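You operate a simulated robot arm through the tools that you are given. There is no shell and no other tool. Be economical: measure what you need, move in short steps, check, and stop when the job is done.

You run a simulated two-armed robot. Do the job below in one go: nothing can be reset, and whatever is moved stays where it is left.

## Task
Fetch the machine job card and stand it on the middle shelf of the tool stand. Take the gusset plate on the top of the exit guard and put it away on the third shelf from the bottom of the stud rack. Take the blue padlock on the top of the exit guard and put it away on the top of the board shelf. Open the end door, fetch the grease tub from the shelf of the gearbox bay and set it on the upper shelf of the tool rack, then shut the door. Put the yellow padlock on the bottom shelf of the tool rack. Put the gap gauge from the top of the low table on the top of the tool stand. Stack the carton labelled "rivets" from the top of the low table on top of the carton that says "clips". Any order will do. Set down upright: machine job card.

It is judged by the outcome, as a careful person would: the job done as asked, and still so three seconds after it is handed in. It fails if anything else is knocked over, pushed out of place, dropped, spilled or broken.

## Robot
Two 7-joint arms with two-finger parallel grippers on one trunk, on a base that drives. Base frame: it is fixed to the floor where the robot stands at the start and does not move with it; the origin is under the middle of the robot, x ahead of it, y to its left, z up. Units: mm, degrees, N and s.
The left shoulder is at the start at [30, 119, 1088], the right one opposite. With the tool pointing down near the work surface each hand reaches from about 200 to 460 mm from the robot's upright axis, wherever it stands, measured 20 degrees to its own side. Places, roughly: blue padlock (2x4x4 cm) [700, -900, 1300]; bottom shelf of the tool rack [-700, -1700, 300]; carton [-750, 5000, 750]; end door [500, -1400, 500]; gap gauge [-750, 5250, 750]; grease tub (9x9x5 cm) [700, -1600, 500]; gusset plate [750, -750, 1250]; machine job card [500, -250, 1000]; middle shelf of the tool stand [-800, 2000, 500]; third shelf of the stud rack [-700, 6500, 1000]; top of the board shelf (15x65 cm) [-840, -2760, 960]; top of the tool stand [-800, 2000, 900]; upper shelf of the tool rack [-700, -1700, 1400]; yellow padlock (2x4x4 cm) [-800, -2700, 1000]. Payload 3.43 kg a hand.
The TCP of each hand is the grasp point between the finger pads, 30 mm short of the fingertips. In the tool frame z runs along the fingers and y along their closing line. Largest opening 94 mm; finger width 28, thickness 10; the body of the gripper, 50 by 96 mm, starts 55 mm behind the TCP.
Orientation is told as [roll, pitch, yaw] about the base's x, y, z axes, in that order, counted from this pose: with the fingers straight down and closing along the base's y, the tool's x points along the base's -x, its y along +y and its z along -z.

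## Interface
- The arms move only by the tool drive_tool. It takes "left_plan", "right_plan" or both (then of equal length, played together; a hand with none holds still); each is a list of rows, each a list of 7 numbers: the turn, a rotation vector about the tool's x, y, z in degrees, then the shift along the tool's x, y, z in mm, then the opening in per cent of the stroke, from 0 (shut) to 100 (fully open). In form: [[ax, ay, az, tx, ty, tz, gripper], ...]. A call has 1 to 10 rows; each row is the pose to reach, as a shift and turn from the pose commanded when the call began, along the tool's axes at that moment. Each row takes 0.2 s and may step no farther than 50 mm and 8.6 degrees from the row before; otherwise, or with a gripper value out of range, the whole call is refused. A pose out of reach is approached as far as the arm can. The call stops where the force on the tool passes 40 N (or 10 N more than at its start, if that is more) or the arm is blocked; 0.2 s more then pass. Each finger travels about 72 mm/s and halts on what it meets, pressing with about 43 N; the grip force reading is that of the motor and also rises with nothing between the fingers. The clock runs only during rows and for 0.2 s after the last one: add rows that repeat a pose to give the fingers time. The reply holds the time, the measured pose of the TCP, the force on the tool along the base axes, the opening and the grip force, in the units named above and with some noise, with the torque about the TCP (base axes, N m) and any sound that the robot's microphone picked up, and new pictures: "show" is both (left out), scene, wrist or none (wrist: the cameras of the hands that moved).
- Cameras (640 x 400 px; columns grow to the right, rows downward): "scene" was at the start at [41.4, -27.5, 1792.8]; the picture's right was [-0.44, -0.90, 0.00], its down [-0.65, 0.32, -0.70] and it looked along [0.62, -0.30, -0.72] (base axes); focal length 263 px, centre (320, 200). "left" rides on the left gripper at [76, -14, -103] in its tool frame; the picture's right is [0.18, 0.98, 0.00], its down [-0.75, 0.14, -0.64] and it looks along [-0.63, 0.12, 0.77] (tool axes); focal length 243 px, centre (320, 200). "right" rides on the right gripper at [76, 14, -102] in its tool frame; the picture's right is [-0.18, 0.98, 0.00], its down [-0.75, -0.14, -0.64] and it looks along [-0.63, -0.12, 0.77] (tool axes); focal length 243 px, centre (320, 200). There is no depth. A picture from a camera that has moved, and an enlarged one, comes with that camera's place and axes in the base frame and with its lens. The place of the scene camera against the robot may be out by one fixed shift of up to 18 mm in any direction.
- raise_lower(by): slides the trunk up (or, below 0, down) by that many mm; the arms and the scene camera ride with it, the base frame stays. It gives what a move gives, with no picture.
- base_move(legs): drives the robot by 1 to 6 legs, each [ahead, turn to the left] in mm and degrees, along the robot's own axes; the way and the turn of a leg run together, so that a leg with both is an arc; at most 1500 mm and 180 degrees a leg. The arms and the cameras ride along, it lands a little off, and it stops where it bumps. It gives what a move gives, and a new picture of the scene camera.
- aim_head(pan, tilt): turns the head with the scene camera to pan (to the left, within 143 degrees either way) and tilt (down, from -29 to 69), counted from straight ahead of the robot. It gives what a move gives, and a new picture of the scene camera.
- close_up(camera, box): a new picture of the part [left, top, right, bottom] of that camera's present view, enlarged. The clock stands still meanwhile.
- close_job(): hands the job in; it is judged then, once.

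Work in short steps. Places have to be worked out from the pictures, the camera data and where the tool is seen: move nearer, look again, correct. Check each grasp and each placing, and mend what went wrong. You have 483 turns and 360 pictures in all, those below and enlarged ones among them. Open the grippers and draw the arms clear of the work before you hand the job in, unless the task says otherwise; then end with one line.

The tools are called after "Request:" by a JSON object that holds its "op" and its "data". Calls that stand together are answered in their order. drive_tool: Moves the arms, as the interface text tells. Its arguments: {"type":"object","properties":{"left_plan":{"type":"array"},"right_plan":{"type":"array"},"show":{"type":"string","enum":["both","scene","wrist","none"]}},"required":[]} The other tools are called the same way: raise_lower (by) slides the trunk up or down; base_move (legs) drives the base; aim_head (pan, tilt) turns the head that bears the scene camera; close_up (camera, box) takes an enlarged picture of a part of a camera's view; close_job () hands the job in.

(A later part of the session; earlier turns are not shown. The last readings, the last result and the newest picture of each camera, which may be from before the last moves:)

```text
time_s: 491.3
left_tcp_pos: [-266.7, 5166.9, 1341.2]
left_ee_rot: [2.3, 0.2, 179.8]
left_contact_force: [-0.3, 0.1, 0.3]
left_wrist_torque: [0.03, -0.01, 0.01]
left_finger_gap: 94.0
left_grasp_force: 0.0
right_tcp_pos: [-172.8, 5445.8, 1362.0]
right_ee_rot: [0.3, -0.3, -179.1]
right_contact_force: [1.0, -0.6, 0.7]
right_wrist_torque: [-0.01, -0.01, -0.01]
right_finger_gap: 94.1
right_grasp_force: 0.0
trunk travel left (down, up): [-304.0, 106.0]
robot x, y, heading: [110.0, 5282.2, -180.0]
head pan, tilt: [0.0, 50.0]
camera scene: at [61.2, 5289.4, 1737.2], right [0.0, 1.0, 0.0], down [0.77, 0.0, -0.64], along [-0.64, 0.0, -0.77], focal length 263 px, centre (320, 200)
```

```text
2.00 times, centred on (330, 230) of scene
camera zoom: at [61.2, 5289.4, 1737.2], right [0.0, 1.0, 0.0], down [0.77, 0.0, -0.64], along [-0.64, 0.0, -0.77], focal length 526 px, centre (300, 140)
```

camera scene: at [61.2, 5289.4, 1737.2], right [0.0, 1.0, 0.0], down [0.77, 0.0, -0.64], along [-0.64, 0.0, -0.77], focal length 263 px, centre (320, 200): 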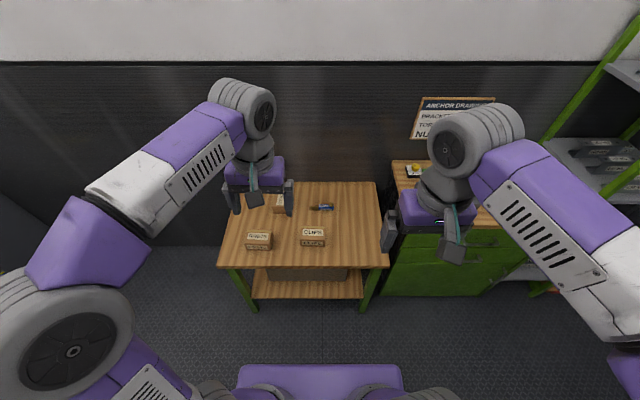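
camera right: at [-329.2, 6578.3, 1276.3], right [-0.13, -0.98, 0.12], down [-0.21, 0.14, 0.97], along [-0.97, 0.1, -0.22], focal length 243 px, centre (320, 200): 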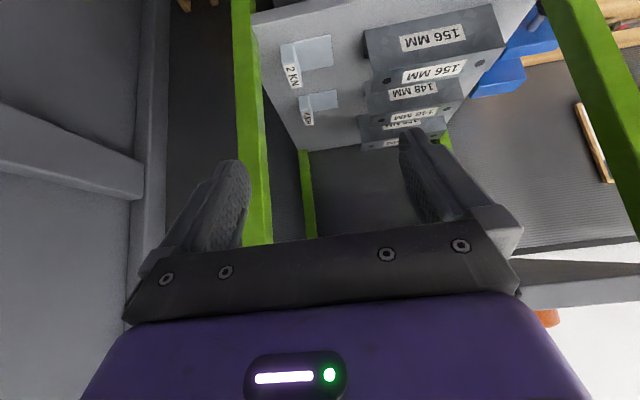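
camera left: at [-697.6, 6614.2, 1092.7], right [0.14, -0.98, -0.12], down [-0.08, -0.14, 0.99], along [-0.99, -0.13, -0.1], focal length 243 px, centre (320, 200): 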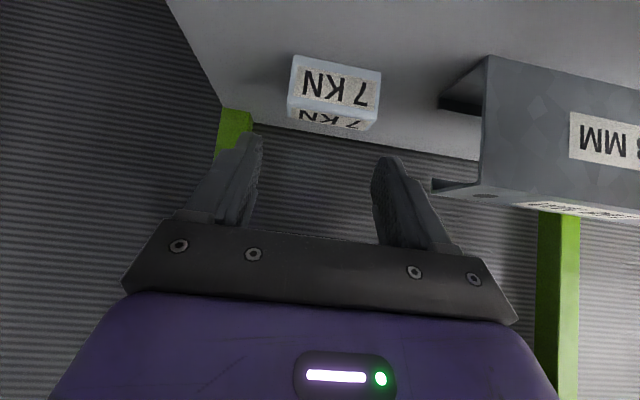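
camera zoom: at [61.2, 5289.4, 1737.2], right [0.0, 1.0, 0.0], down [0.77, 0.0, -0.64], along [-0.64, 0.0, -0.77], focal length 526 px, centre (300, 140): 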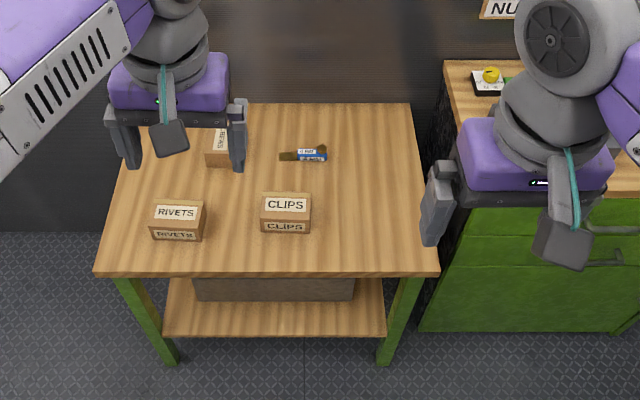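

The table has RIVETS at about (-520,5034), CLIPS at (-540,5260) and the gap gauge at (-709,5301). I lower the trunk, drive closer and rotate the left hand to grip the box across its short side.

Request:
{"op": "raise_lower", "data": {"by": -150}}

Request:
{"op": "base_move", "data": {"legs": [[190, 0]]}}

Request:
{"op": "drive_tool", "data": {"left_plan": [[0, 0, 8.5, -5, 12, 15, 100], [0, 0, 17, -10, 24, 30, 100], [0, 0, 25.5, -15, 36, 45, 100], [0, 0, 34, -20, 48, 60, 100], [0, 0, 42.5, -25, 60, 75, 100], [0, 0, 51, -30, 72, 90, 100], [0, 0, 59.5, -35, 84, 105, 100], [0, 0, 68, -40, 96, 120, 100], [0, 0, 76.5, -45, 108, 135, 100], [0, 0, 85, -50, 120, 150, 100]], "show": "both"}}

```text
time_s: 493.1
left_tcp_pos: [-267.6, 5166.7, 1192.7]
left_ee_rot: [2.4, 0.2, 179.9]
left_contact_force: [-0.2, 0.0, -0.1]
left_wrist_torque: [0.0, -0.02, -0.01]
left_finger_gap: 94.0
left_grasp_force: 0.1
right_tcp_pos: [-172.1, 5445.8, 1210.9]
right_ee_rot: [0.4, -0.3, -179.2]
right_contact_force: [0.3, -0.2, 0.2]
right_wrist_torque: [0.01, -0.01, 0.01]
right_finger_gap: 94.3
right_grasp_force: 0.0
trunk travel left (down, up): [-154.0, 256.0]
robot x, y, heading: [107.7, 5279.7, -180.1]
head pan, tilt: [0.0, 50.0]
```

```text
time_s: 494.6
left_tcp_pos: [-459.5, 5166.7, 1191.5]
left_ee_rot: [2.2, 0.1, 179.9]
left_contact_force: [-0.3, 0.5, -1.0]
left_wrist_torque: [-0.02, -0.04, -0.02]
left_finger_gap: 94.1
left_grasp_force: 0.0
right_tcp_pos: [-366.2, 5446.3, 1211.7]
right_ee_rot: [0.5, -0.2, -179.2]
right_contact_force: [-0.5, 0.1, 0.7]
right_wrist_torque: [0.01, 0.01, -0.01]
right_finger_gap: 94.1
right_grasp_force: 0.0
trunk travel left (down, up): [-154.0, 256.0]
robot x, y, heading: [-82.9, 5279.8, -180.1]
head pan, tilt: [0.0, 50.0]
camera scene: at [-132.6, 5288.9, 1587.1], right [0.0, 1.0, 0.0], down [0.77, 0.0, -0.64], along [-0.64, 0.0, -0.77], focal length 263 px, centre (320, 200)
```

scene: 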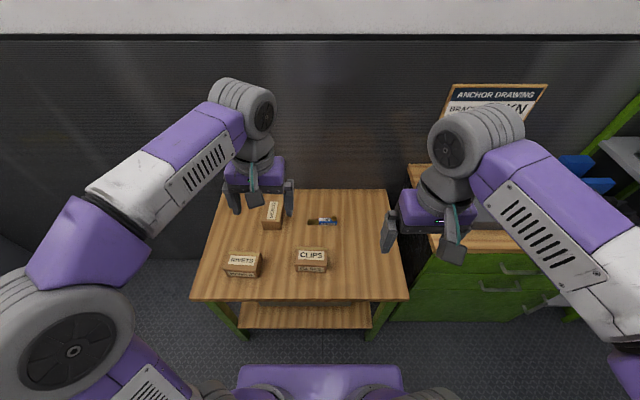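

```text
time_s: 496.8
left_tcp_pos: [-509.4, 5040.8, 1046.6]
left_ee_rot: [0.1, 2.2, 94.9]
left_contact_force: [0.7, 0.3, 0.7]
left_wrist_torque: [-0.02, 0.01, -0.02]
left_finger_gap: 94.0
left_grasp_force: 0.0
right_tcp_pos: [-366.2, 5445.6, 1210.5]
right_ee_rot: [0.5, -0.4, -179.1]
right_contact_force: [0.8, 0.2, -0.4]
right_wrist_torque: [-0.04, 0.01, -0.02]
right_finger_gap: 93.9
right_grasp_force: 0.1
trunk travel left (down, up): [-154.0, 256.0]
robot x, y, heading: [-82.8, 5283.7, -179.8]
head pan, tilt: [0.0, 50.0]
camera scene: at [-131.7, 5288.6, 1587.2], right [0.0, 1.0, 0.0], down [0.77, 0.0, -0.64], along [-0.64, 0.0, -0.77], focal length 263 px, centre (320, 200)
camera left: at [-489.9, 4969.4, 1153.2], right [-0.96, -0.27, 0.01], down [-0.21, 0.76, 0.61], along [-0.17, 0.59, -0.79], focal length 243 px, centre (320, 200)
```

scene: 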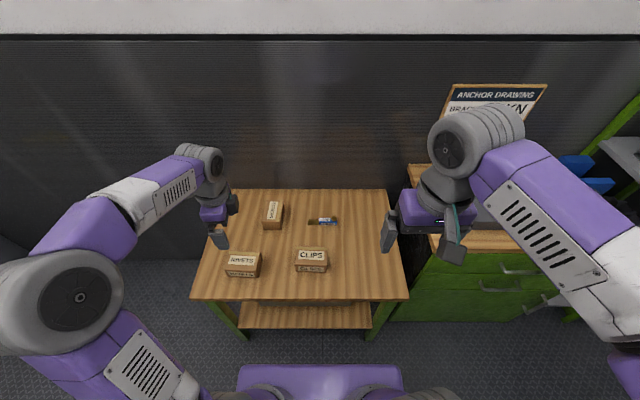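
left: 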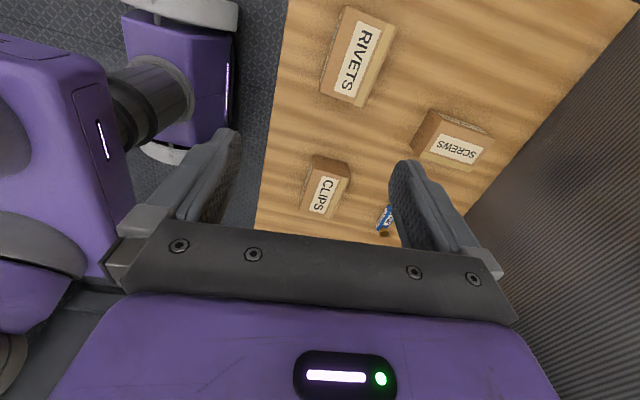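

Request:
{"op": "drive_tool", "data": {"left_plan": [[0, -0.7, 0, 9, 12, 45, 100], [0, -1.5, 0, 18, 25, 90, 100], [0, -2.2, 0, 28, 38, 135, 100]], "show": "wrist"}}

```text
time_s: 497.6
left_tcp_pos: [-544.2, 5002.4, 912.2]
left_ee_rot: [0.0, 0.2, 95.0]
left_contact_force: [-0.7, -0.1, -0.5]
left_wrist_torque: [-0.01, -0.02, -0.02]
left_finger_gap: 93.9
left_grasp_force: 0.1
right_tcp_pos: [-365.2, 5444.5, 1211.0]
right_ee_rot: [0.4, -0.1, -179.2]
right_contact_force: [-0.5, 0.1, -0.1]
right_wrist_torque: [0.0, 0.0, -0.01]
right_finger_gap: 94.2
right_grasp_force: 0.2
trunk travel left (down, up): [-154.0, 256.0]
robot x, y, heading: [-83.5, 5282.0, -179.6]
head pan, tilt: [0.0, 50.0]
camera left: at [-524.9, 4927.1, 1015.0], right [-0.96, -0.27, 0.0], down [-0.21, 0.74, 0.64], along [-0.17, 0.62, -0.77], focal length 243 px, centre (320, 200)
```

left: 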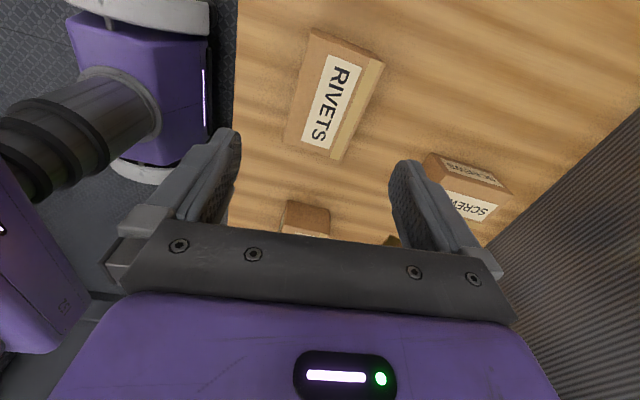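

Request:
{"op": "drive_tool", "data": {"left_plan": [[0, 0, 3, 0, 3, 38, 100], [0, 0, 6, -1, 7, 76, 100], [0, 0, 9, -1, 10, 105, 100]], "show": "wrist"}}

```text
time_s: 498.4
left_tcp_pos: [-554.8, 5002.7, 808.6]
left_ee_rot: [0.0, 0.1, 85.9]
left_contact_force: [0.2, 0.5, 0.9]
left_wrist_torque: [-0.05, -0.01, 0.02]
left_finger_gap: 93.9
left_grasp_force: 0.1
right_tcp_pos: [-366.1, 5445.6, 1210.4]
right_ee_rot: [0.4, -0.2, -179.2]
right_contact_force: [-1.0, -0.5, 0.1]
right_wrist_torque: [-0.01, 0.01, -0.03]
right_finger_gap: 94.1
right_grasp_force: 0.1
trunk travel left (down, up): [-154.0, 256.0]
robot x, y, heading: [-85.0, 5281.2, -179.6]
head pan, tilt: [0.0, 50.0]
camera left: at [-547.2, 4925.4, 911.2], right [-0.99, -0.11, 0.0], down [-0.09, 0.76, 0.64], along [-0.07, 0.64, -0.77], focal length 243 px, centre (320, 200)
```

left: 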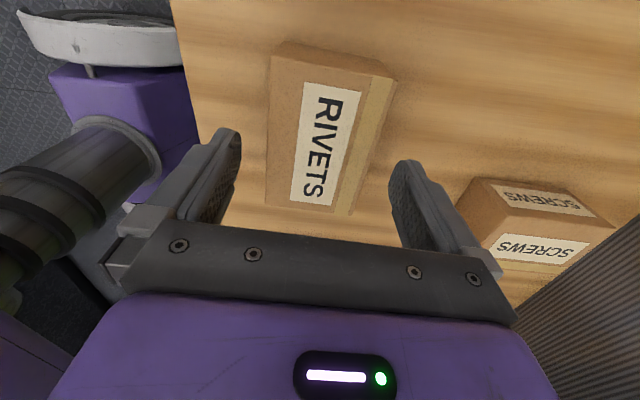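

The hand is centred over the RIVETS box (67×105 mm). I descend around it and grip.

Request:
{"op": "drive_tool", "data": {"left_plan": [[0, 0, -1, 0, 0, 25, 100], [0, 0, -2, 0, 0, 48, 100], [0, 0, -2, 0, 0, 58, 100]], "show": "wrist"}}

```text
time_s: 499.2
left_tcp_pos: [-554.3, 5003.0, 749.9]
left_ee_rot: [0.0, 0.0, 88.0]
left_contact_force: [-0.2, 0.0, 0.1]
left_wrist_torque: [-0.02, 0.04, 0.0]
left_finger_gap: 93.9
left_grasp_force: 0.0
right_tcp_pos: [-365.3, 5446.0, 1210.8]
right_ee_rot: [0.3, -0.4, -179.2]
right_contact_force: [0.3, -0.7, -0.2]
right_wrist_torque: [-0.02, 0.01, -0.02]
right_finger_gap: 94.0
right_grasp_force: 0.1
trunk travel left (down, up): [-154.0, 256.0]
robot x, y, heading: [-82.6, 5282.4, -180.0]
head pan, tilt: [0.0, 50.0]
camera left: at [-543.0, 4925.9, 853.6], right [-0.99, -0.15, 0.0], down [-0.11, 0.76, 0.64], along [-0.1, 0.63, -0.77], focal length 243 px, centre (320, 200)
```

left: 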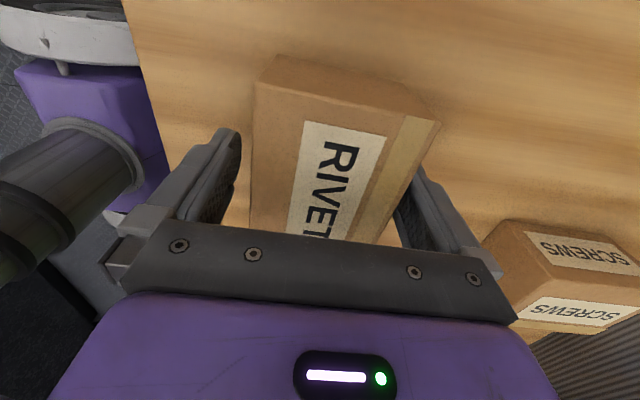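

Request:
{"op": "drive_tool", "data": {"left_plan": [[0, 0, 0, 0, 0, 2, 80], [0, 0, 0, 0, 0, 2, 60], [0, 0, 0, 0, 0, 2, 50], [0, 0, 0, 0, 0, 2, 50]], "show": "wrist"}}

```text
time_s: 500.2
left_tcp_pos: [-554.4, 5003.8, 750.7]
left_ee_rot: [0.2, 0.1, 88.0]
left_contact_force: [-1.6, -3.9, 17.3]
left_wrist_torque: [-0.01, -0.51, -0.45]
left_finger_gap: 79.5
left_grasp_force: 43.0
right_tcp_pos: [-364.3, 5445.9, 1211.5]
right_ee_rot: [0.3, -0.4, -179.2]
right_contact_force: [-1.2, -0.7, 1.0]
right_wrist_torque: [0.03, -0.02, -0.01]
right_finger_gap: 93.9
right_grasp_force: 0.1
trunk travel left (down, up): [-154.0, 256.0]
robot x, y, heading: [-84.4, 5277.1, -179.9]
head pan, tilt: [0.0, 50.0]
camera left: at [-543.2, 4926.2, 853.4], right [-0.99, -0.15, 0.0], down [-0.11, 0.76, 0.64], along [-0.1, 0.63, -0.77], focal length 243 px, centre (320, 200)
```

left: 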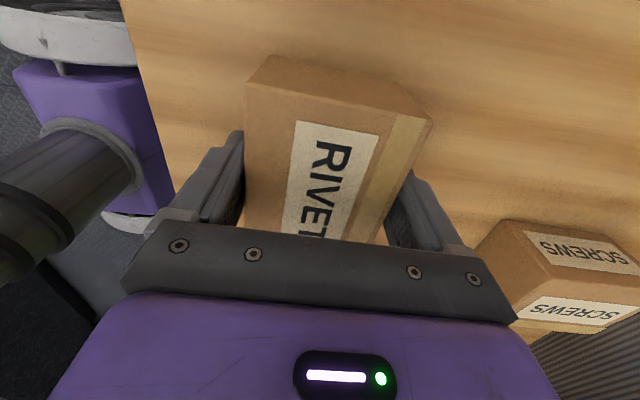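

Gripped (79.5 mm). I lift the box 120 mm.

Request:
{"op": "drive_tool", "data": {"left_plan": [[0, 0, 0, 0, 0, -30, 50], [0, 0, 0, 0, 0, -70, 50], [0, 0, 0, 0, 0, -110, 50], [0, 0, 0, 0, 0, -140, 50]], "show": "both"}}

```text
time_s: 501.2
left_tcp_pos: [-555.5, 5005.0, 885.9]
left_ee_rot: [-0.1, 0.1, 87.9]
left_contact_force: [-0.1, 0.5, -3.5]
left_wrist_torque: [-0.02, -0.01, 0.0]
left_finger_gap: 79.2
left_grasp_force: 42.8
right_tcp_pos: [-365.4, 5445.7, 1211.3]
right_ee_rot: [0.3, -0.2, -179.2]
right_contact_force: [-0.2, 0.4, -0.2]
right_wrist_torque: [-0.02, -0.02, 0.0]
right_finger_gap: 94.2
right_grasp_force: 0.2
trunk travel left (down, up): [-154.0, 256.0]
robot x, y, heading: [-85.1, 5283.5, -179.8]
head pan, tilt: [0.0, 50.0]
camera scene: at [-131.5, 5289.0, 1587.2], right [0.0, 1.0, 0.0], down [0.77, 0.0, -0.64], along [-0.64, 0.0, -0.77], focal length 263 px, centre (320, 200)
camera left: at [-544.6, 4928.5, 989.6], right [-0.99, -0.15, 0.0], down [-0.11, 0.76, 0.64], along [-0.09, 0.63, -0.77], focal length 243 px, centre (320, 200)
```

scene: 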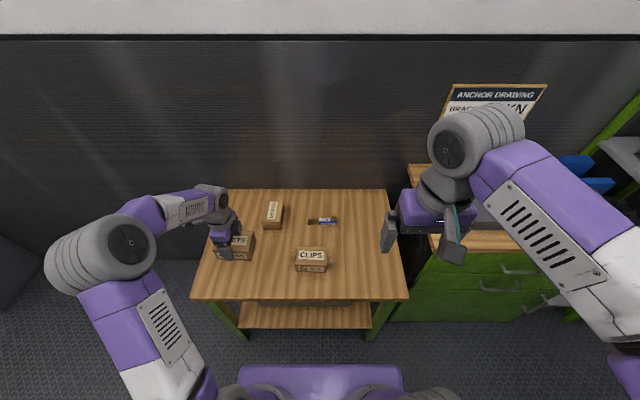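
left: 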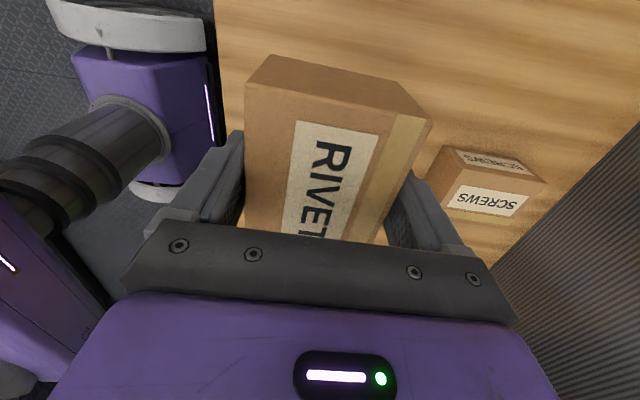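

Lifted. To locate the CLIPS box precisely I bring the right wrist camera over the table.

Request:
{"op": "drive_tool", "data": {"right_plan": [[0, 0, 0, -15, 25, 40, 100], [0, 0, 0, -30, 50, 80, 100], [0, 0, 0, -45, 75, 120, 100], [0, 0, 0, -60, 100, 160, 100], [0, 0, 0, -60, 120, 200, 100]], "show": "wrist"}}

```text
time_s: 502.4
left_tcp_pos: [-556.0, 5005.2, 886.1]
left_ee_rot: [-0.1, 0.1, 88.1]
left_contact_force: [-0.5, -0.9, -4.4]
left_wrist_torque: [-0.05, -0.01, 0.0]
left_finger_gap: 79.2
left_grasp_force: 43.0
right_tcp_pos: [-424.0, 5323.4, 1011.1]
right_ee_rot: [0.3, -0.3, -179.1]
right_contact_force: [-0.2, -0.2, -0.5]
right_wrist_torque: [0.04, -0.01, -0.04]
right_finger_gap: 94.1
right_grasp_force: 0.0
trunk travel left (down, up): [-154.0, 256.0]
robot x, y, heading: [-83.6, 5284.5, -179.9]
head pan, tilt: [0.0, 50.0]
camera right: at [-348.4, 5309.3, 1113.1], right [-0.17, -0.99, 0.01], down [-0.75, 0.13, 0.64], along [-0.64, 0.1, -0.76], focal length 243 px, centre (320, 200)
```

right: 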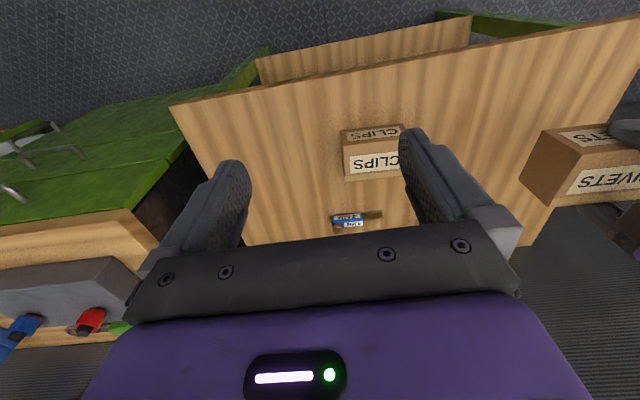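

CLIPS is centred at about (-576,5250), top z≈761. I move the right hand away and carry the RIVETS box over it.

Request:
{"op": "drive_tool", "data": {"right_plan": [[0, 0, 0, 10, -40, -25, 100], [0, 0, 0, 30, -80, -50, 100], [0, 0, 0, 60, -110, -80, 100], [0, 0, 0, 80, -130, -120, 100]], "show": "none"}}

Request:
{"op": "drive_tool", "data": {"left_plan": [[0, 0, 0, -40, 3, 0, 50], [0, 0, 0.5, -82, 6, 0, 50], [0, 0, 1, -124, 9, 0, 50], [0, 0, 1, -166, 12, 0, 50], [0, 0, 1, -208, 15, 0, 50], [0, 0, 1, -245, 12, 0, 50]], "show": "both"}}

```text
refused: row 2 steps farther than a row can; nothing moved
```

```text
time_s: 503.8
left_tcp_pos: [-559.5, 5247.8, 888.0]
left_ee_rot: [0.0, 0.2, 87.0]
left_contact_force: [-0.9, 1.1, -4.4]
left_wrist_torque: [-0.01, -0.01, 0.01]
left_finger_gap: 79.3
left_grasp_force: 42.4
right_tcp_pos: [-423.5, 5322.6, 1012.0]
right_ee_rot: [0.4, -0.4, -179.1]
right_contact_force: [-0.2, 0.1, 0.2]
right_wrist_torque: [-0.01, -0.02, 0.0]
right_finger_gap: 94.1
right_grasp_force: 0.0
trunk travel left (down, up): [-154.0, 256.0]
robot x, y, heading: [-86.3, 5280.1, -179.8]
head pan, tilt: [0.0, 50.0]
camera scene: at [-131.6, 5289.7, 1587.2], right [0.0, 1.0, 0.0], down [0.77, 0.0, -0.64], along [-0.64, 0.0, -0.77], focal length 263 px, centre (320, 200)
camera left: at [-549.2, 5171.2, 991.3], right [-0.99, -0.13, 0.0], down [-0.1, 0.76, 0.64], along [-0.08, 0.63, -0.77], focal length 243 px, centre (320, 200)
```

scene: 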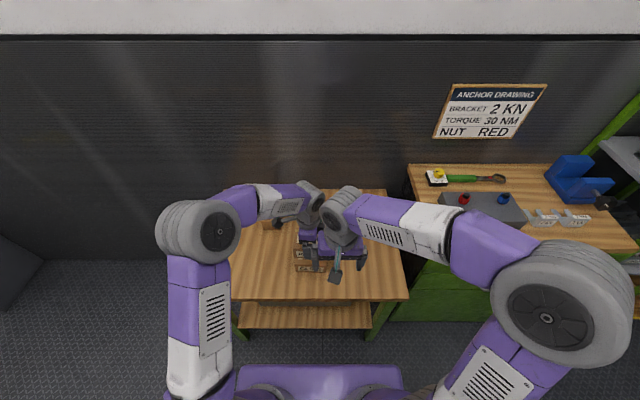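
left: 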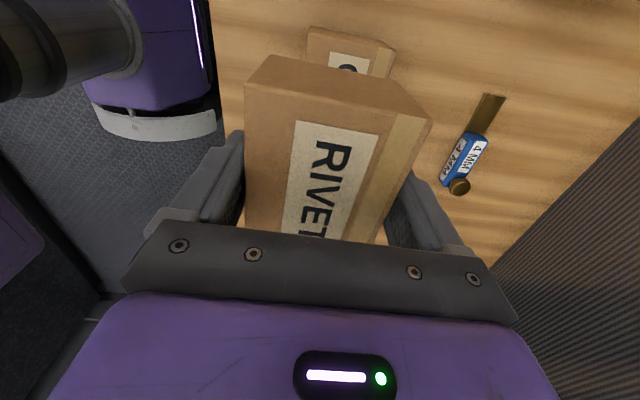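

Request:
{"op": "drive_tool", "data": {"right_plan": [[0, 0, 0, 10, -35, -20, 100], [0, 0, 0, 25, -70, -45, 100], [0, 0, 0, 45, -105, -70, 100], [0, 0, 0, 65, -130, -105, 100]], "left_plan": [[0, 0, 0, 0, 5, 10, 50], [0, 0, 0, 0, 10, 20, 50], [0, 0, 0, 1, 15, 40, 50], [0, 0, 0, 1, 15, 60, 50]], "show": "wrist"}}

```text
time_s: 504.8
left_tcp_pos: [-573.7, 5248.9, 827.6]
left_ee_rot: [0.0, 0.1, 87.0]
left_contact_force: [-0.5, 0.1, -4.8]
left_wrist_torque: [-0.01, 0.0, 0.02]
left_finger_gap: 79.3
left_grasp_force: 43.0
right_tcp_pos: [-361.8, 5453.1, 1114.8]
right_ee_rot: [0.3, -0.2, -179.1]
right_contact_force: [0.5, -1.4, 0.4]
right_wrist_torque: [0.02, 0.04, 0.01]
right_finger_gap: 94.0
right_grasp_force: 0.0
trunk travel left (down, up): [-154.0, 256.0]
robot x, y, heading: [-84.3, 5283.8, -179.8]
head pan, tilt: [0.0, 50.0]
camera right: at [-285.3, 5440.4, 1217.5], right [-0.17, -0.99, 0.01], down [-0.75, 0.13, 0.64], along [-0.64, 0.1, -0.76], focal length 243 px, centre (320, 200)
camera left: at [-563.1, 5171.0, 930.1], right [-0.99, -0.13, 0.0], down [-0.1, 0.76, 0.64], along [-0.08, 0.63, -0.77], focal length 243 px, centre (320, 200)
```

right: 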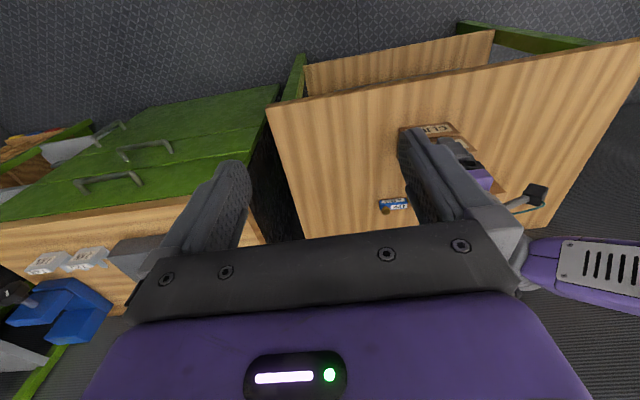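
left: 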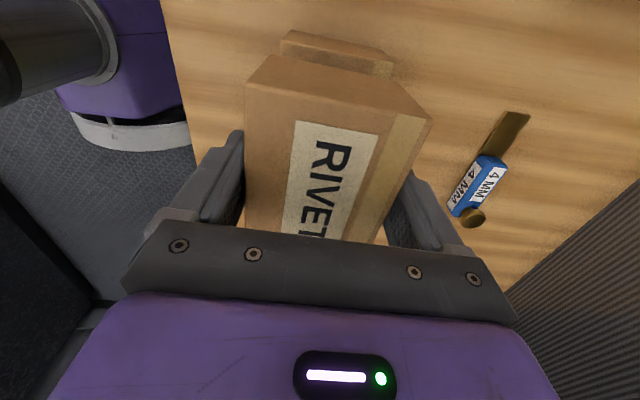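

Well aligned above CLIPS. I lower to contact.

Request:
{"op": "drive_tool", "data": {"left_plan": [[0, 0, 0, 2, 0, 20, 50], [0, 0, 0, 2, 0, 26, 50], [0, 0, 0, 2, 0, 30, 50], [0, 0, 0, 2, 0, 33, 50], [0, 0, 0, 2, 0, 36, 50], [0, 0, 0, 2, 0, 39, 50], [0, 0, 0, 2, 0, 42, 50]], "show": "wrist"}}

```text
time_s: 505.5
left_tcp_pos: [-574.3, 5248.6, 809.7]
left_ee_rot: [0.6, -0.1, 86.8]
left_contact_force: [9.6, -3.1, 20.1]
left_wrist_torque: [-0.01, 0.1, 0.04]
left_finger_gap: 79.5
left_grasp_force: 42.9
right_tcp_pos: [-360.9, 5453.6, 1116.1]
right_ee_rot: [0.4, -0.3, -179.1]
right_contact_force: [0.2, 0.9, -0.2]
right_wrist_torque: [0.01, -0.05, 0.03]
right_finger_gap: 94.0
right_grasp_force: 0.0
trunk travel left (down, up): [-154.0, 256.0]
robot x, y, heading: [-83.9, 5282.4, -179.9]
head pan, tilt: [0.0, 50.0]
stopped in row 3 (left hand): the force on the tool passed its limit at 45 N (the readings are from after the stop); the commanded pose is now the measured one
camera left: at [-563.7, 5170.1, 912.3], right [-0.99, -0.13, 0.01], down [-0.09, 0.76, 0.64], along [-0.09, 0.64, -0.77], focal length 243 px, centre (320, 200)
```

left: 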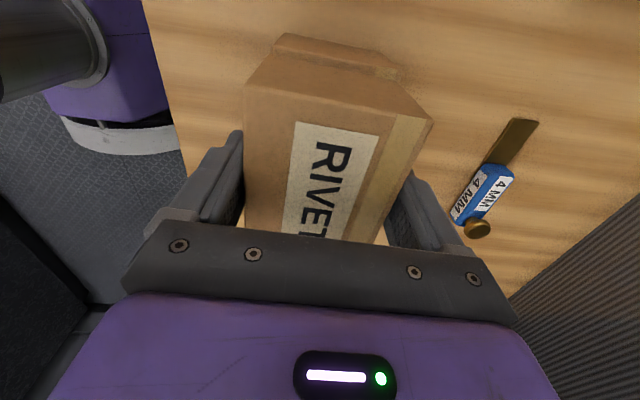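

Contact. CLIPS sits about 8 mm further south, so I lift slightly, shift, and set down again before releasing.

Request:
{"op": "drive_tool", "data": {"left_plan": [[0, 0, 0, 0, 0, -6, 50], [0, 0, 0, 4, 0, -6, 50], [0, 0, 0, 8, 0, -6, 50], [0, 0, 0, 8, 0, -3, 50], [0, 0, 0, 8, 0, 0, 50], [0, 0, 0, 8, 0, 1, 50]], "show": "wrist"}}

```text
time_s: 506.9
left_tcp_pos: [-574.5, 5239.9, 808.0]
left_ee_rot: [0.7, 0.0, 86.9]
left_contact_force: [4.6, -4.5, 28.0]
left_wrist_torque: [-0.13, -0.92, -0.17]
left_finger_gap: 79.2
left_grasp_force: 43.5
right_tcp_pos: [-360.7, 5453.0, 1115.2]
right_ee_rot: [0.4, -0.3, -179.2]
right_contact_force: [0.5, -0.7, 0.8]
right_wrist_torque: [-0.01, 0.02, -0.01]
right_finger_gap: 94.4
right_grasp_force: 0.2
trunk travel left (down, up): [-154.0, 256.0]
robot x, y, heading: [-82.3, 5281.0, -180.2]
head pan, tilt: [0.0, 50.0]
camera left: at [-564.0, 5161.4, 912.1], right [-0.99, -0.13, 0.01], down [-0.09, 0.76, 0.64], along [-0.1, 0.64, -0.77], focal length 243 px, centre (320, 200)
```

left: 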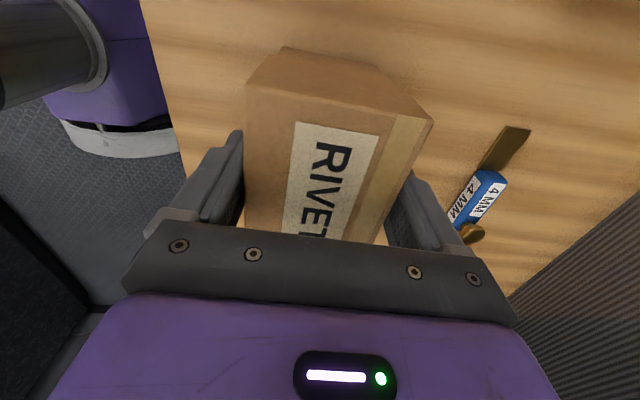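

Aligned and seated. I release the box and rise.

Request:
{"op": "drive_tool", "data": {"left_plan": [[0, 0, 0, 0, 0, -1, 75], [0, 0, 0, 0, 0, -2, 100], [0, 0, 0, 0, 0, -2, 100], [0, 0, 0, 0, 0, -2, 100], [0, 0, 0, 0, 0, -35, 100], [0, 0, 0, 0, 0, -80, 100], [0, 0, 0, 5, 0, -125, 100]], "show": "both"}}

```text
time_s: 508.5
left_tcp_pos: [-574.1, 5234.5, 931.5]
left_ee_rot: [0.4, 0.0, 86.9]
left_contact_force: [-0.3, -0.1, -0.8]
left_wrist_torque: [-0.05, 0.01, 0.0]
left_finger_gap: 93.7
left_grasp_force: 0.0
right_tcp_pos: [-361.1, 5453.8, 1115.9]
right_ee_rot: [0.4, -0.3, -179.1]
right_contact_force: [-0.6, 0.2, 0.7]
right_wrist_torque: [0.01, 0.03, 0.02]
right_finger_gap: 93.9
right_grasp_force: 0.2
trunk travel left (down, up): [-154.0, 256.0]
robot x, y, heading: [-86.1, 5282.6, -179.7]
head pan, tilt: [0.0, 50.0]
camera scene: at [-130.7, 5288.6, 1587.2], right [0.0, 1.0, 0.0], down [0.77, 0.0, -0.64], along [-0.64, 0.0, -0.77], focal length 263 px, centre (320, 200)
camera left: at [-564.3, 5156.5, 1033.9], right [-0.99, -0.13, 0.01], down [-0.09, 0.76, 0.64], along [-0.09, 0.64, -0.77], focal length 243 px, centre (320, 200)
```

scene: 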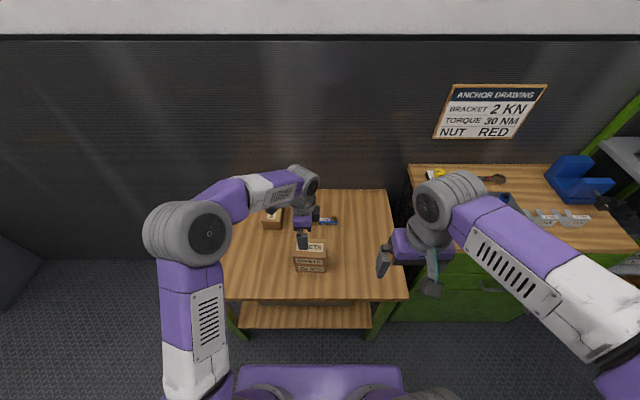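
left: 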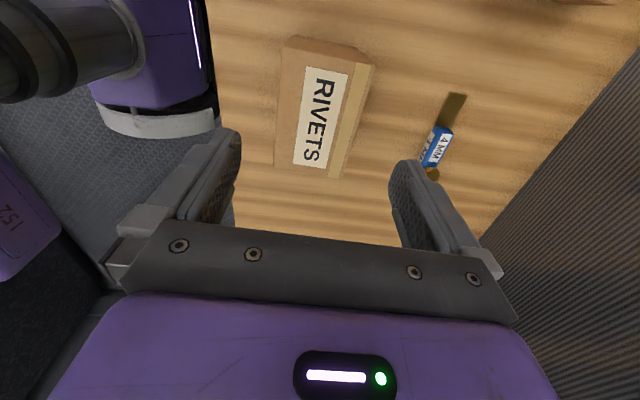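

RIVETS is stacked on CLIPS. Now the gap gauge, lying along y at about (-758,5303): I move the left hand over it.

Request:
{"op": "drive_tool", "data": {"left_plan": [[0, 0, -1.5, -11, 38, 0, 100], [0, 0, -3, -23, 76, 0, 100], [0, 0, -4.5, -34, 114, 10, 80], [0, 0, -6, -46, 152, 30, 60], [0, 0, -7, -57, 187, 60, 60]], "show": "wrist"}}

```text
time_s: 509.7
left_tcp_pos: [-707.6, 5287.2, 881.7]
left_ee_rot: [0.5, 0.0, 93.4]
left_contact_force: [0.0, -0.6, -0.3]
left_wrist_torque: [-0.02, -0.01, -0.01]
left_finger_gap: 56.4
left_grasp_force: 0.0
left hand out of reach, approached as far as the arm can: row 4, 5
right_tcp_pos: [-362.3, 5453.9, 1115.7]
right_ee_rot: [0.3, -0.3, -179.1]
right_contact_force: [-0.6, 1.0, 0.1]
right_wrist_torque: [-0.02, 0.01, 0.01]
right_finger_gap: 93.9
right_grasp_force: 0.1
trunk travel left (down, up): [-154.0, 256.0]
robot x, y, heading: [-83.6, 5281.9, -179.8]
head pan, tilt: [0.0, 50.0]
camera left: at [-687.8, 5210.4, 984.8], right [-0.97, -0.24, 0.01], down [-0.18, 0.74, 0.64], along [-0.16, 0.62, -0.77], focal length 243 px, centre (320, 200)
```

left: 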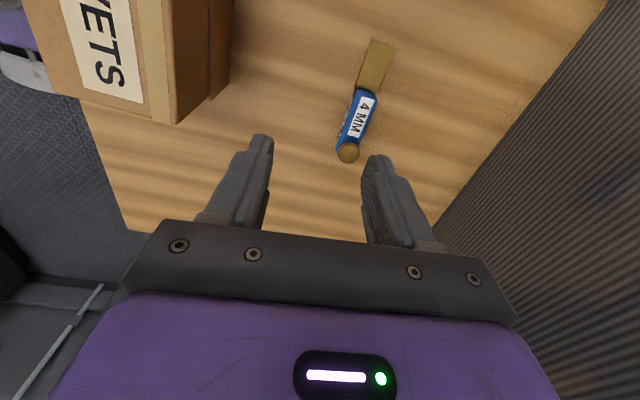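

Request:
{"op": "base_move", "data": {"legs": [[45, 0]]}}

Request:
{"op": "drive_tool", "data": {"left_plan": [[0, 0, 0, -8, 0, 40, 60], [0, 0, 0, -15, 2, 80, 60]], "show": "wrist"}}

```text
time_s: 510.6
left_tcp_pos: [-750.9, 5286.0, 881.9]
left_ee_rot: [0.4, 0.0, 93.6]
left_contact_force: [-0.1, 0.4, 0.4]
left_wrist_torque: [0.01, -0.04, 0.0]
left_finger_gap: 56.5
left_grasp_force: 0.2
right_tcp_pos: [-407.8, 5453.4, 1115.7]
right_ee_rot: [0.3, -0.2, -179.0]
right_contact_force: [0.0, 0.3, -0.6]
right_wrist_torque: [-0.03, -0.02, -0.03]
right_finger_gap: 93.9
right_grasp_force: 0.0
trunk travel left (down, up): [-154.0, 256.0]
robot x, y, heading: [-124.8, 5279.6, -179.9]
head pan, tilt: [0.0, 50.0]
camera scene: at [-177.0, 5288.7, 1587.1], right [0.0, 1.0, 0.0], down [0.77, 0.0, -0.64], along [-0.64, 0.0, -0.77], focal length 263 px, centre (320, 200)
```

scene: 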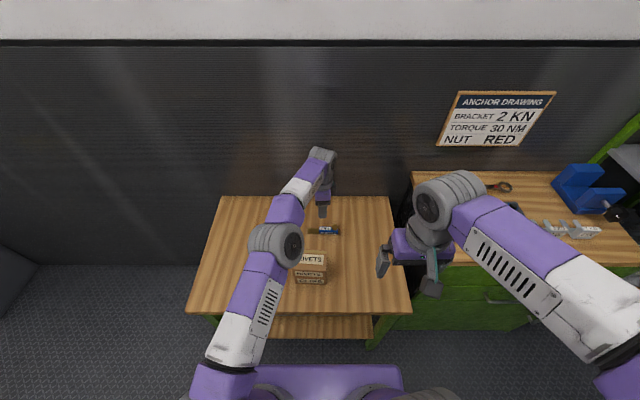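

```text
time_s: 511.2
left_tcp_pos: [-748.1, 5298.5, 801.1]
left_ee_rot: [0.6, -0.1, 93.6]
left_contact_force: [0.0, -0.2, -1.0]
left_wrist_torque: [-0.01, 0.04, 0.0]
left_finger_gap: 56.5
left_grasp_force: 0.1
left hand out of reach, approached as far as the arm can: row 2
right_tcp_pos: [-404.8, 5452.3, 1115.6]
right_ee_rot: [0.4, -0.3, -178.9]
right_contact_force: [-0.8, 0.0, 0.6]
right_wrist_torque: [0.03, 0.0, -0.04]
right_finger_gap: 94.1
right_grasp_force: 0.0
trunk travel left (down, up): [-154.0, 256.0]
robot x, y, heading: [-126.3, 5278.6, -179.7]
head pan, tilt: [0.0, 50.0]
camera left: at [-729.6, 5223.0, 904.5], right [-0.97, -0.25, 0.01], down [-0.18, 0.74, 0.64], along [-0.17, 0.62, -0.76], focal length 243 px, centre (320, 200)
```

left: 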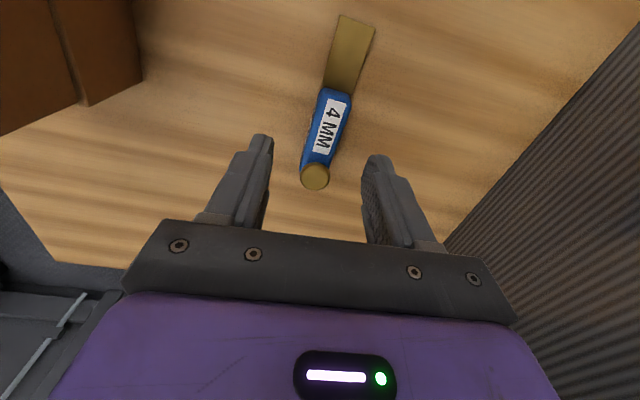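

Request:
{"op": "base_move", "data": {"legs": [[25, 0]]}}

Request:
{"op": "drive_tool", "data": {"left_plan": [[0, 0, 0, -3, 0, 30, 55], [0, 0, 0, -3, -6, 50, 55], [0, 0, 0, -3, -8, 60, 50]], "show": "wrist"}}

```text
time_s: 512.0
left_tcp_pos: [-773.3, 5300.3, 800.7]
left_ee_rot: [0.4, 0.0, 93.6]
left_contact_force: [-0.3, 0.4, 0.1]
left_wrist_torque: [0.04, -0.05, 0.0]
left_finger_gap: 56.5
left_grasp_force: 0.1
right_tcp_pos: [-431.1, 5452.2, 1115.0]
right_ee_rot: [0.5, -0.3, -179.0]
right_contact_force: [-0.8, -0.1, -0.5]
right_wrist_torque: [0.02, -0.03, 0.0]
right_finger_gap: 94.4
right_grasp_force: 0.1
trunk travel left (down, up): [-154.0, 256.0]
robot x, y, heading: [-155.0, 5281.9, -179.8]
head pan, tilt: [0.0, 50.0]
camera scene: at [-201.3, 5288.6, 1587.1], right [0.0, 1.0, 0.0], down [0.77, 0.0, -0.64], along [-0.64, 0.0, -0.77], focal length 263 px, centre (320, 200)
```

scene: 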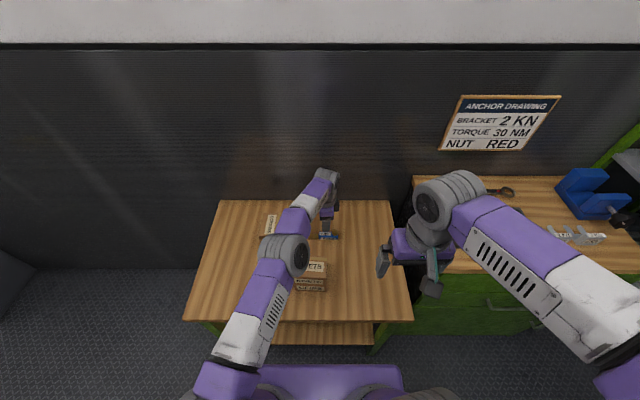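

```text
time_s: 512.8
left_tcp_pos: [-770.9, 5303.3, 753.9]
left_ee_rot: [1.4, -0.3, 93.6]
left_contact_force: [6.9, -1.9, 19.4]
left_wrist_torque: [-0.08, -0.73, 0.01]
left_finger_gap: 50.9
left_grasp_force: 3.1
right_tcp_pos: [-428.6, 5453.7, 1114.8]
right_ee_rot: [0.4, -0.3, -179.0]
right_contact_force: [-0.9, 0.5, -0.2]
right_wrist_torque: [0.03, -0.01, 0.02]
right_finger_gap: 94.1
right_grasp_force: 0.0
trunk travel left (down, up): [-154.0, 256.0]
robot x, y, heading: [-151.1, 5278.9, -179.7]
head pan, tilt: [0.0, 50.0]
stopped in row 3 (left hand): the force on the tool passed its limit at 47 N (the readings are from after the stop); the commanded pose is now the measured one
camera left: at [-750.9, 5226.7, 856.4], right [-0.97, -0.25, 0.02], down [-0.17, 0.74, 0.65], along [-0.18, 0.63, -0.76], focal length 243 px, centre (320, 200)
```

left: 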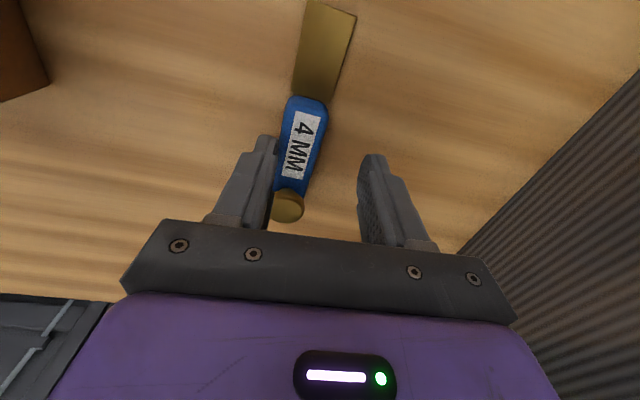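

A finger touched the gauge's top. I rise a bit, shift 12 mm, and look again.

Request:
{"op": "drive_tool", "data": {"left_plan": [[0, 0, 0, 0, 0, -20, 55], [0, 0, 0, 0, -6, -25, 60], [0, 0, 0, 0, -12, -25, 60]], "show": "wrist"}}

```text
time_s: 513.6
left_tcp_pos: [-758.6, 5303.9, 774.0]
left_ee_rot: [1.2, -0.1, 93.6]
left_contact_force: [-0.3, 0.1, -0.6]
left_wrist_torque: [-0.03, 0.02, -0.01]
left_finger_gap: 56.1
left_grasp_force: 0.0
right_tcp_pos: [-429.1, 5451.4, 1114.8]
right_ee_rot: [0.3, -0.3, -179.0]
right_contact_force: [-0.3, 0.0, 0.4]
right_wrist_torque: [-0.05, 0.02, -0.01]
right_finger_gap: 93.9
right_grasp_force: 0.1
trunk travel left (down, up): [-154.0, 256.0]
robot x, y, heading: [-152.6, 5283.6, -180.0]
head pan, tilt: [0.0, 50.0]
camera left: at [-737.7, 5228.1, 877.4], right [-0.97, -0.25, 0.02], down [-0.17, 0.74, 0.65], along [-0.17, 0.62, -0.76], focal length 243 px, centre (320, 200)
```

left: 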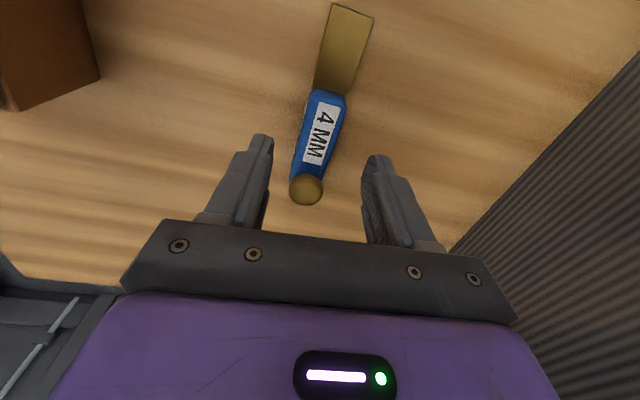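

Request:
{"op": "drive_tool", "data": {"left_plan": [[0, 0, 2, 0, 1, 15, 60], [0, 0, 4, 0, 1, 28, 60], [0, 0, 4, 0, 1, 38, 60]], "show": "wrist"}}

```text
time_s: 514.4
left_tcp_pos: [-759.2, 5304.0, 736.7]
left_ee_rot: [1.3, -0.2, 89.5]
left_contact_force: [0.2, -0.1, 0.1]
left_wrist_torque: [-0.04, 0.02, 0.0]
left_finger_gap: 56.3
left_grasp_force: 0.1
right_tcp_pos: [-429.5, 5453.5, 1115.8]
right_ee_rot: [0.4, -0.4, -179.1]
right_contact_force: [0.0, -0.6, -0.1]
right_wrist_torque: [0.0, 0.01, -0.01]
right_finger_gap: 93.8
right_grasp_force: 0.0
trunk travel left (down, up): [-154.0, 256.0]
robot x, y, heading: [-150.5, 5278.0, -179.6]
head pan, tilt: [0.0, 50.0]
camera left: at [-745.1, 5226.2, 839.1], right [-0.98, -0.18, 0.02], down [-0.12, 0.75, 0.65], along [-0.13, 0.63, -0.76], focal length 243 px, centre (320, 200)
```

left: 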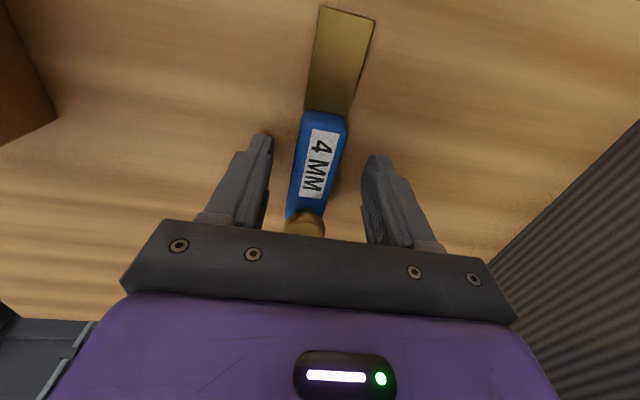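

Request:
{"op": "drive_tool", "data": {"left_plan": [[0, 0, 0, 0, 0, 2, 60], [0, 0, 0, 0, 0, 2, 30], [0, 0, 0, 0, 0, 2, 5], [0, 0, 0, 0, 0, 2, 5], [0, 0, 0, 0, 0, 2, 5]], "show": "wrist"}}

```text
time_s: 515.6
left_tcp_pos: [-759.2, 5303.5, 734.5]
left_ee_rot: [1.2, -0.2, 89.6]
left_contact_force: [-0.4, 0.2, 0.1]
left_wrist_torque: [-0.01, 0.02, -0.02]
left_finger_gap: 24.7
left_grasp_force: 43.0
right_tcp_pos: [-428.9, 5451.9, 1115.4]
right_ee_rot: [0.5, -0.3, -179.0]
right_contact_force: [-0.6, -0.3, 0.4]
right_wrist_torque: [-0.02, -0.03, -0.06]
right_finger_gap: 94.0
right_grasp_force: 0.1
trunk travel left (down, up): [-154.0, 256.0]
robot x, y, heading: [-150.4, 5282.9, -179.8]
head pan, tilt: [0.0, 50.0]
camera left: at [-745.3, 5226.6, 837.0], right [-0.98, -0.18, 0.02], down [-0.12, 0.75, 0.65], along [-0.13, 0.63, -0.76], focal length 243 px, centre (320, 200)
```

left: 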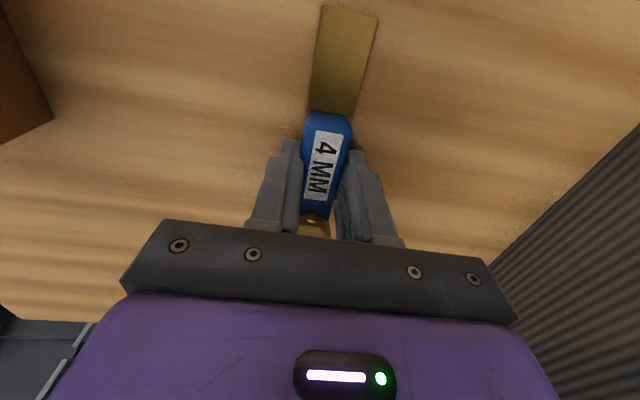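

Gripped (25 mm). I lift it well above the boxes and back away from the table.

Request:
{"op": "drive_tool", "data": {"left_plan": [[0, 0, 0, 0, 0, -40, 5], [0, 0, 0, 0, -10, -85, 5], [0, 0, 0, 0, -20, -130, 5], [0, 0, 0, 5, -35, -175, 5], [0, 0, 0, 10, -55, -215, 5], [0, 0, 0, 15, -80, -255, 5]], "show": "scene"}}

```text
time_s: 517.0
left_tcp_pos: [-672.9, 5286.5, 986.9]
left_ee_rot: [1.3, -0.2, 89.6]
left_contact_force: [0.8, -0.2, 0.2]
left_wrist_torque: [-0.02, -0.01, -0.01]
left_finger_gap: 24.7
left_grasp_force: 43.0
right_tcp_pos: [-428.4, 5452.4, 1115.7]
right_ee_rot: [0.5, -0.3, -179.0]
right_contact_force: [1.0, 0.4, -0.1]
right_wrist_torque: [0.0, 0.03, -0.02]
right_finger_gap: 94.0
right_grasp_force: 0.0
trunk travel left (down, up): [-154.0, 256.0]
robot x, y, heading: [-150.1, 5282.3, -179.9]
head pan, tilt: [0.0, 50.0]
camera scene: at [-198.0, 5288.2, 1587.2], right [0.0, 1.0, 0.0], down [0.77, 0.0, -0.64], along [-0.64, 0.0, -0.77], focal length 263 px, centre (320, 200)
```

scene: 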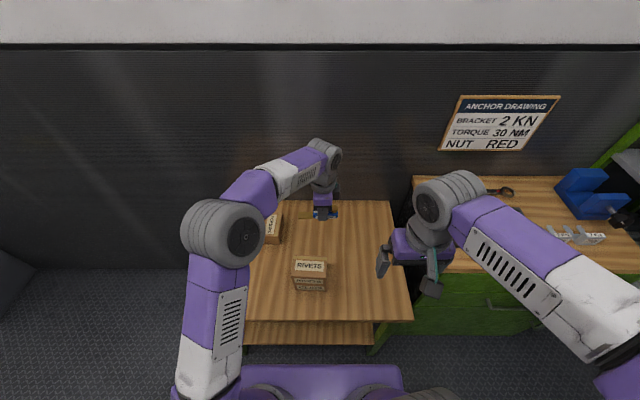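

Request:
{"op": "base_move", "data": {"legs": [[-230, 0]]}}

Request:
{"op": "raise_lower", "data": {"by": 200}}

Request:
{"op": "drive_tool", "data": {"left_plan": [[0, 0, 0, 20, -38, -10, 5], [0, 0, 0, 45, -75, -20, 5], [0, 0, 0, 70, -110, -30, 5], [0, 0, 0, 95, -140, -40, 5], [0, 0, 0, 115, -160, -60, 5]], "right_plan": [[0, 0, 0, 0, 0, 0, 100], [0, 0, 0, 0, 0, 0, 100], [0, 0, 0, 0, 0, 0, 100], [0, 0, 0, 0, 0, 0, 100], [0, 0, 0, 0, 0, 0, 100]], "show": "none"}}

Request:
{"op": "base_move", "data": {"legs": [[0, 90], [1400, 0], [1400, 0]]}}

```text
time_s: 518.7
left_tcp_pos: [-446.6, 5284.6, 986.2]
left_ee_rot: [1.3, -0.2, 90.0]
left_contact_force: [1.0, -0.2, -0.6]
left_wrist_torque: [-0.01, -0.01, -0.02]
left_finger_gap: 25.2
left_grasp_force: 42.4
right_tcp_pos: [-202.6, 5452.5, 1115.3]
right_ee_rot: [0.4, -0.3, -178.7]
right_contact_force: [0.2, 0.6, 0.5]
right_wrist_torque: [0.01, 0.01, -0.02]
right_finger_gap: 94.1
right_grasp_force: 0.1
trunk travel left (down, up): [-154.0, 256.0]
robot x, y, heading: [76.4, 5282.6, -179.5]
head pan, tilt: [0.0, 50.0]
camera scene: at [29.3, 5289.7, 1587.2], right [-0.01, 1.0, 0.0], down [0.77, 0.01, -0.64], along [-0.64, -0.01, -0.77], focal length 263 px, centre (320, 200)
```

scene: 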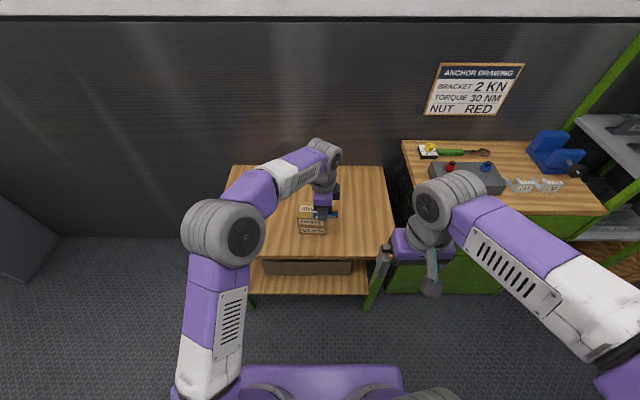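

```text
time_s: 520.9
left_tcp_pos: [-446.6, 5285.0, 1186.7]
left_ee_rot: [1.1, -0.2, 89.9]
left_contact_force: [-1.0, 0.1, -0.7]
left_wrist_torque: [0.02, 0.0, -0.02]
left_finger_gap: 24.6
left_grasp_force: 42.7
right_tcp_pos: [-203.0, 5452.5, 1314.6]
right_ee_rot: [0.3, -0.3, -178.8]
right_contact_force: [0.1, 0.2, 0.3]
right_wrist_torque: [-0.01, 0.04, 0.02]
right_finger_gap: 94.1
right_grasp_force: 0.0
trunk travel left (down, up): [-354.0, 56.0]
robot x, y, heading: [80.7, 5281.3, -179.3]
head pan, tilt: [0.0, 50.0]
```

```text
time_s: 522.1
left_tcp_pos: [-284.0, 5168.3, 1240.5]
left_ee_rot: [1.2, -0.2, 90.1]
left_contact_force: [-0.3, -0.1, -0.3]
left_wrist_torque: [-0.01, -0.01, 0.01]
left_finger_gap: 25.0
left_grasp_force: 42.8
right_tcp_pos: [-202.7, 5451.7, 1314.6]
right_ee_rot: [0.4, -0.3, -178.7]
right_contact_force: [0.7, -0.4, -0.3]
right_wrist_torque: [-0.05, 0.02, 0.01]
right_finger_gap: 93.9
right_grasp_force: 0.0
trunk travel left (down, up): [-354.0, 56.0]
robot x, y, heading: [74.9, 5283.7, -179.3]
head pan, tilt: [0.0, 50.0]
```

```text
time_s: 539.5
left_tcp_pos: [212.0, 2115.5, 1240.4]
left_ee_rot: [1.3, -0.2, 179.7]
left_contact_force: [0.0, -0.6, -0.8]
left_wrist_torque: [-0.02, 0.0, -0.02]
left_finger_gap: 24.9
left_grasp_force: 42.5
right_tcp_pos: [-71.2, 2199.1, 1315.1]
right_ee_rot: [0.3, -0.3, -88.9]
right_contact_force: [1.0, 0.5, 0.3]
right_wrist_torque: [-0.03, 0.03, -0.01]
right_finger_gap: 94.1
right_grasp_force: 0.2
trunk travel left (down, up): [-354.0, 56.0]
robot x, y, heading: [99.5, 2477.9, -90.0]
head pan, tilt: [0.0, 50.0]
camera scene: at [100.4, 2438.8, 1787.2], right [-1.0, 0.0, 0.0], down [0.0, 0.77, -0.64], along [0.0, -0.64, -0.77], focal length 263 px, centre (320, 200)
```

scene: 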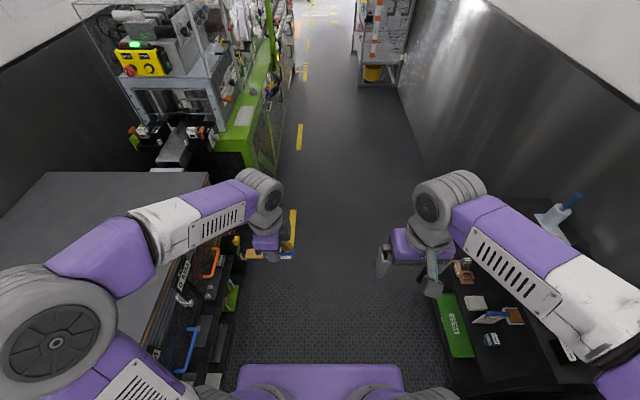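

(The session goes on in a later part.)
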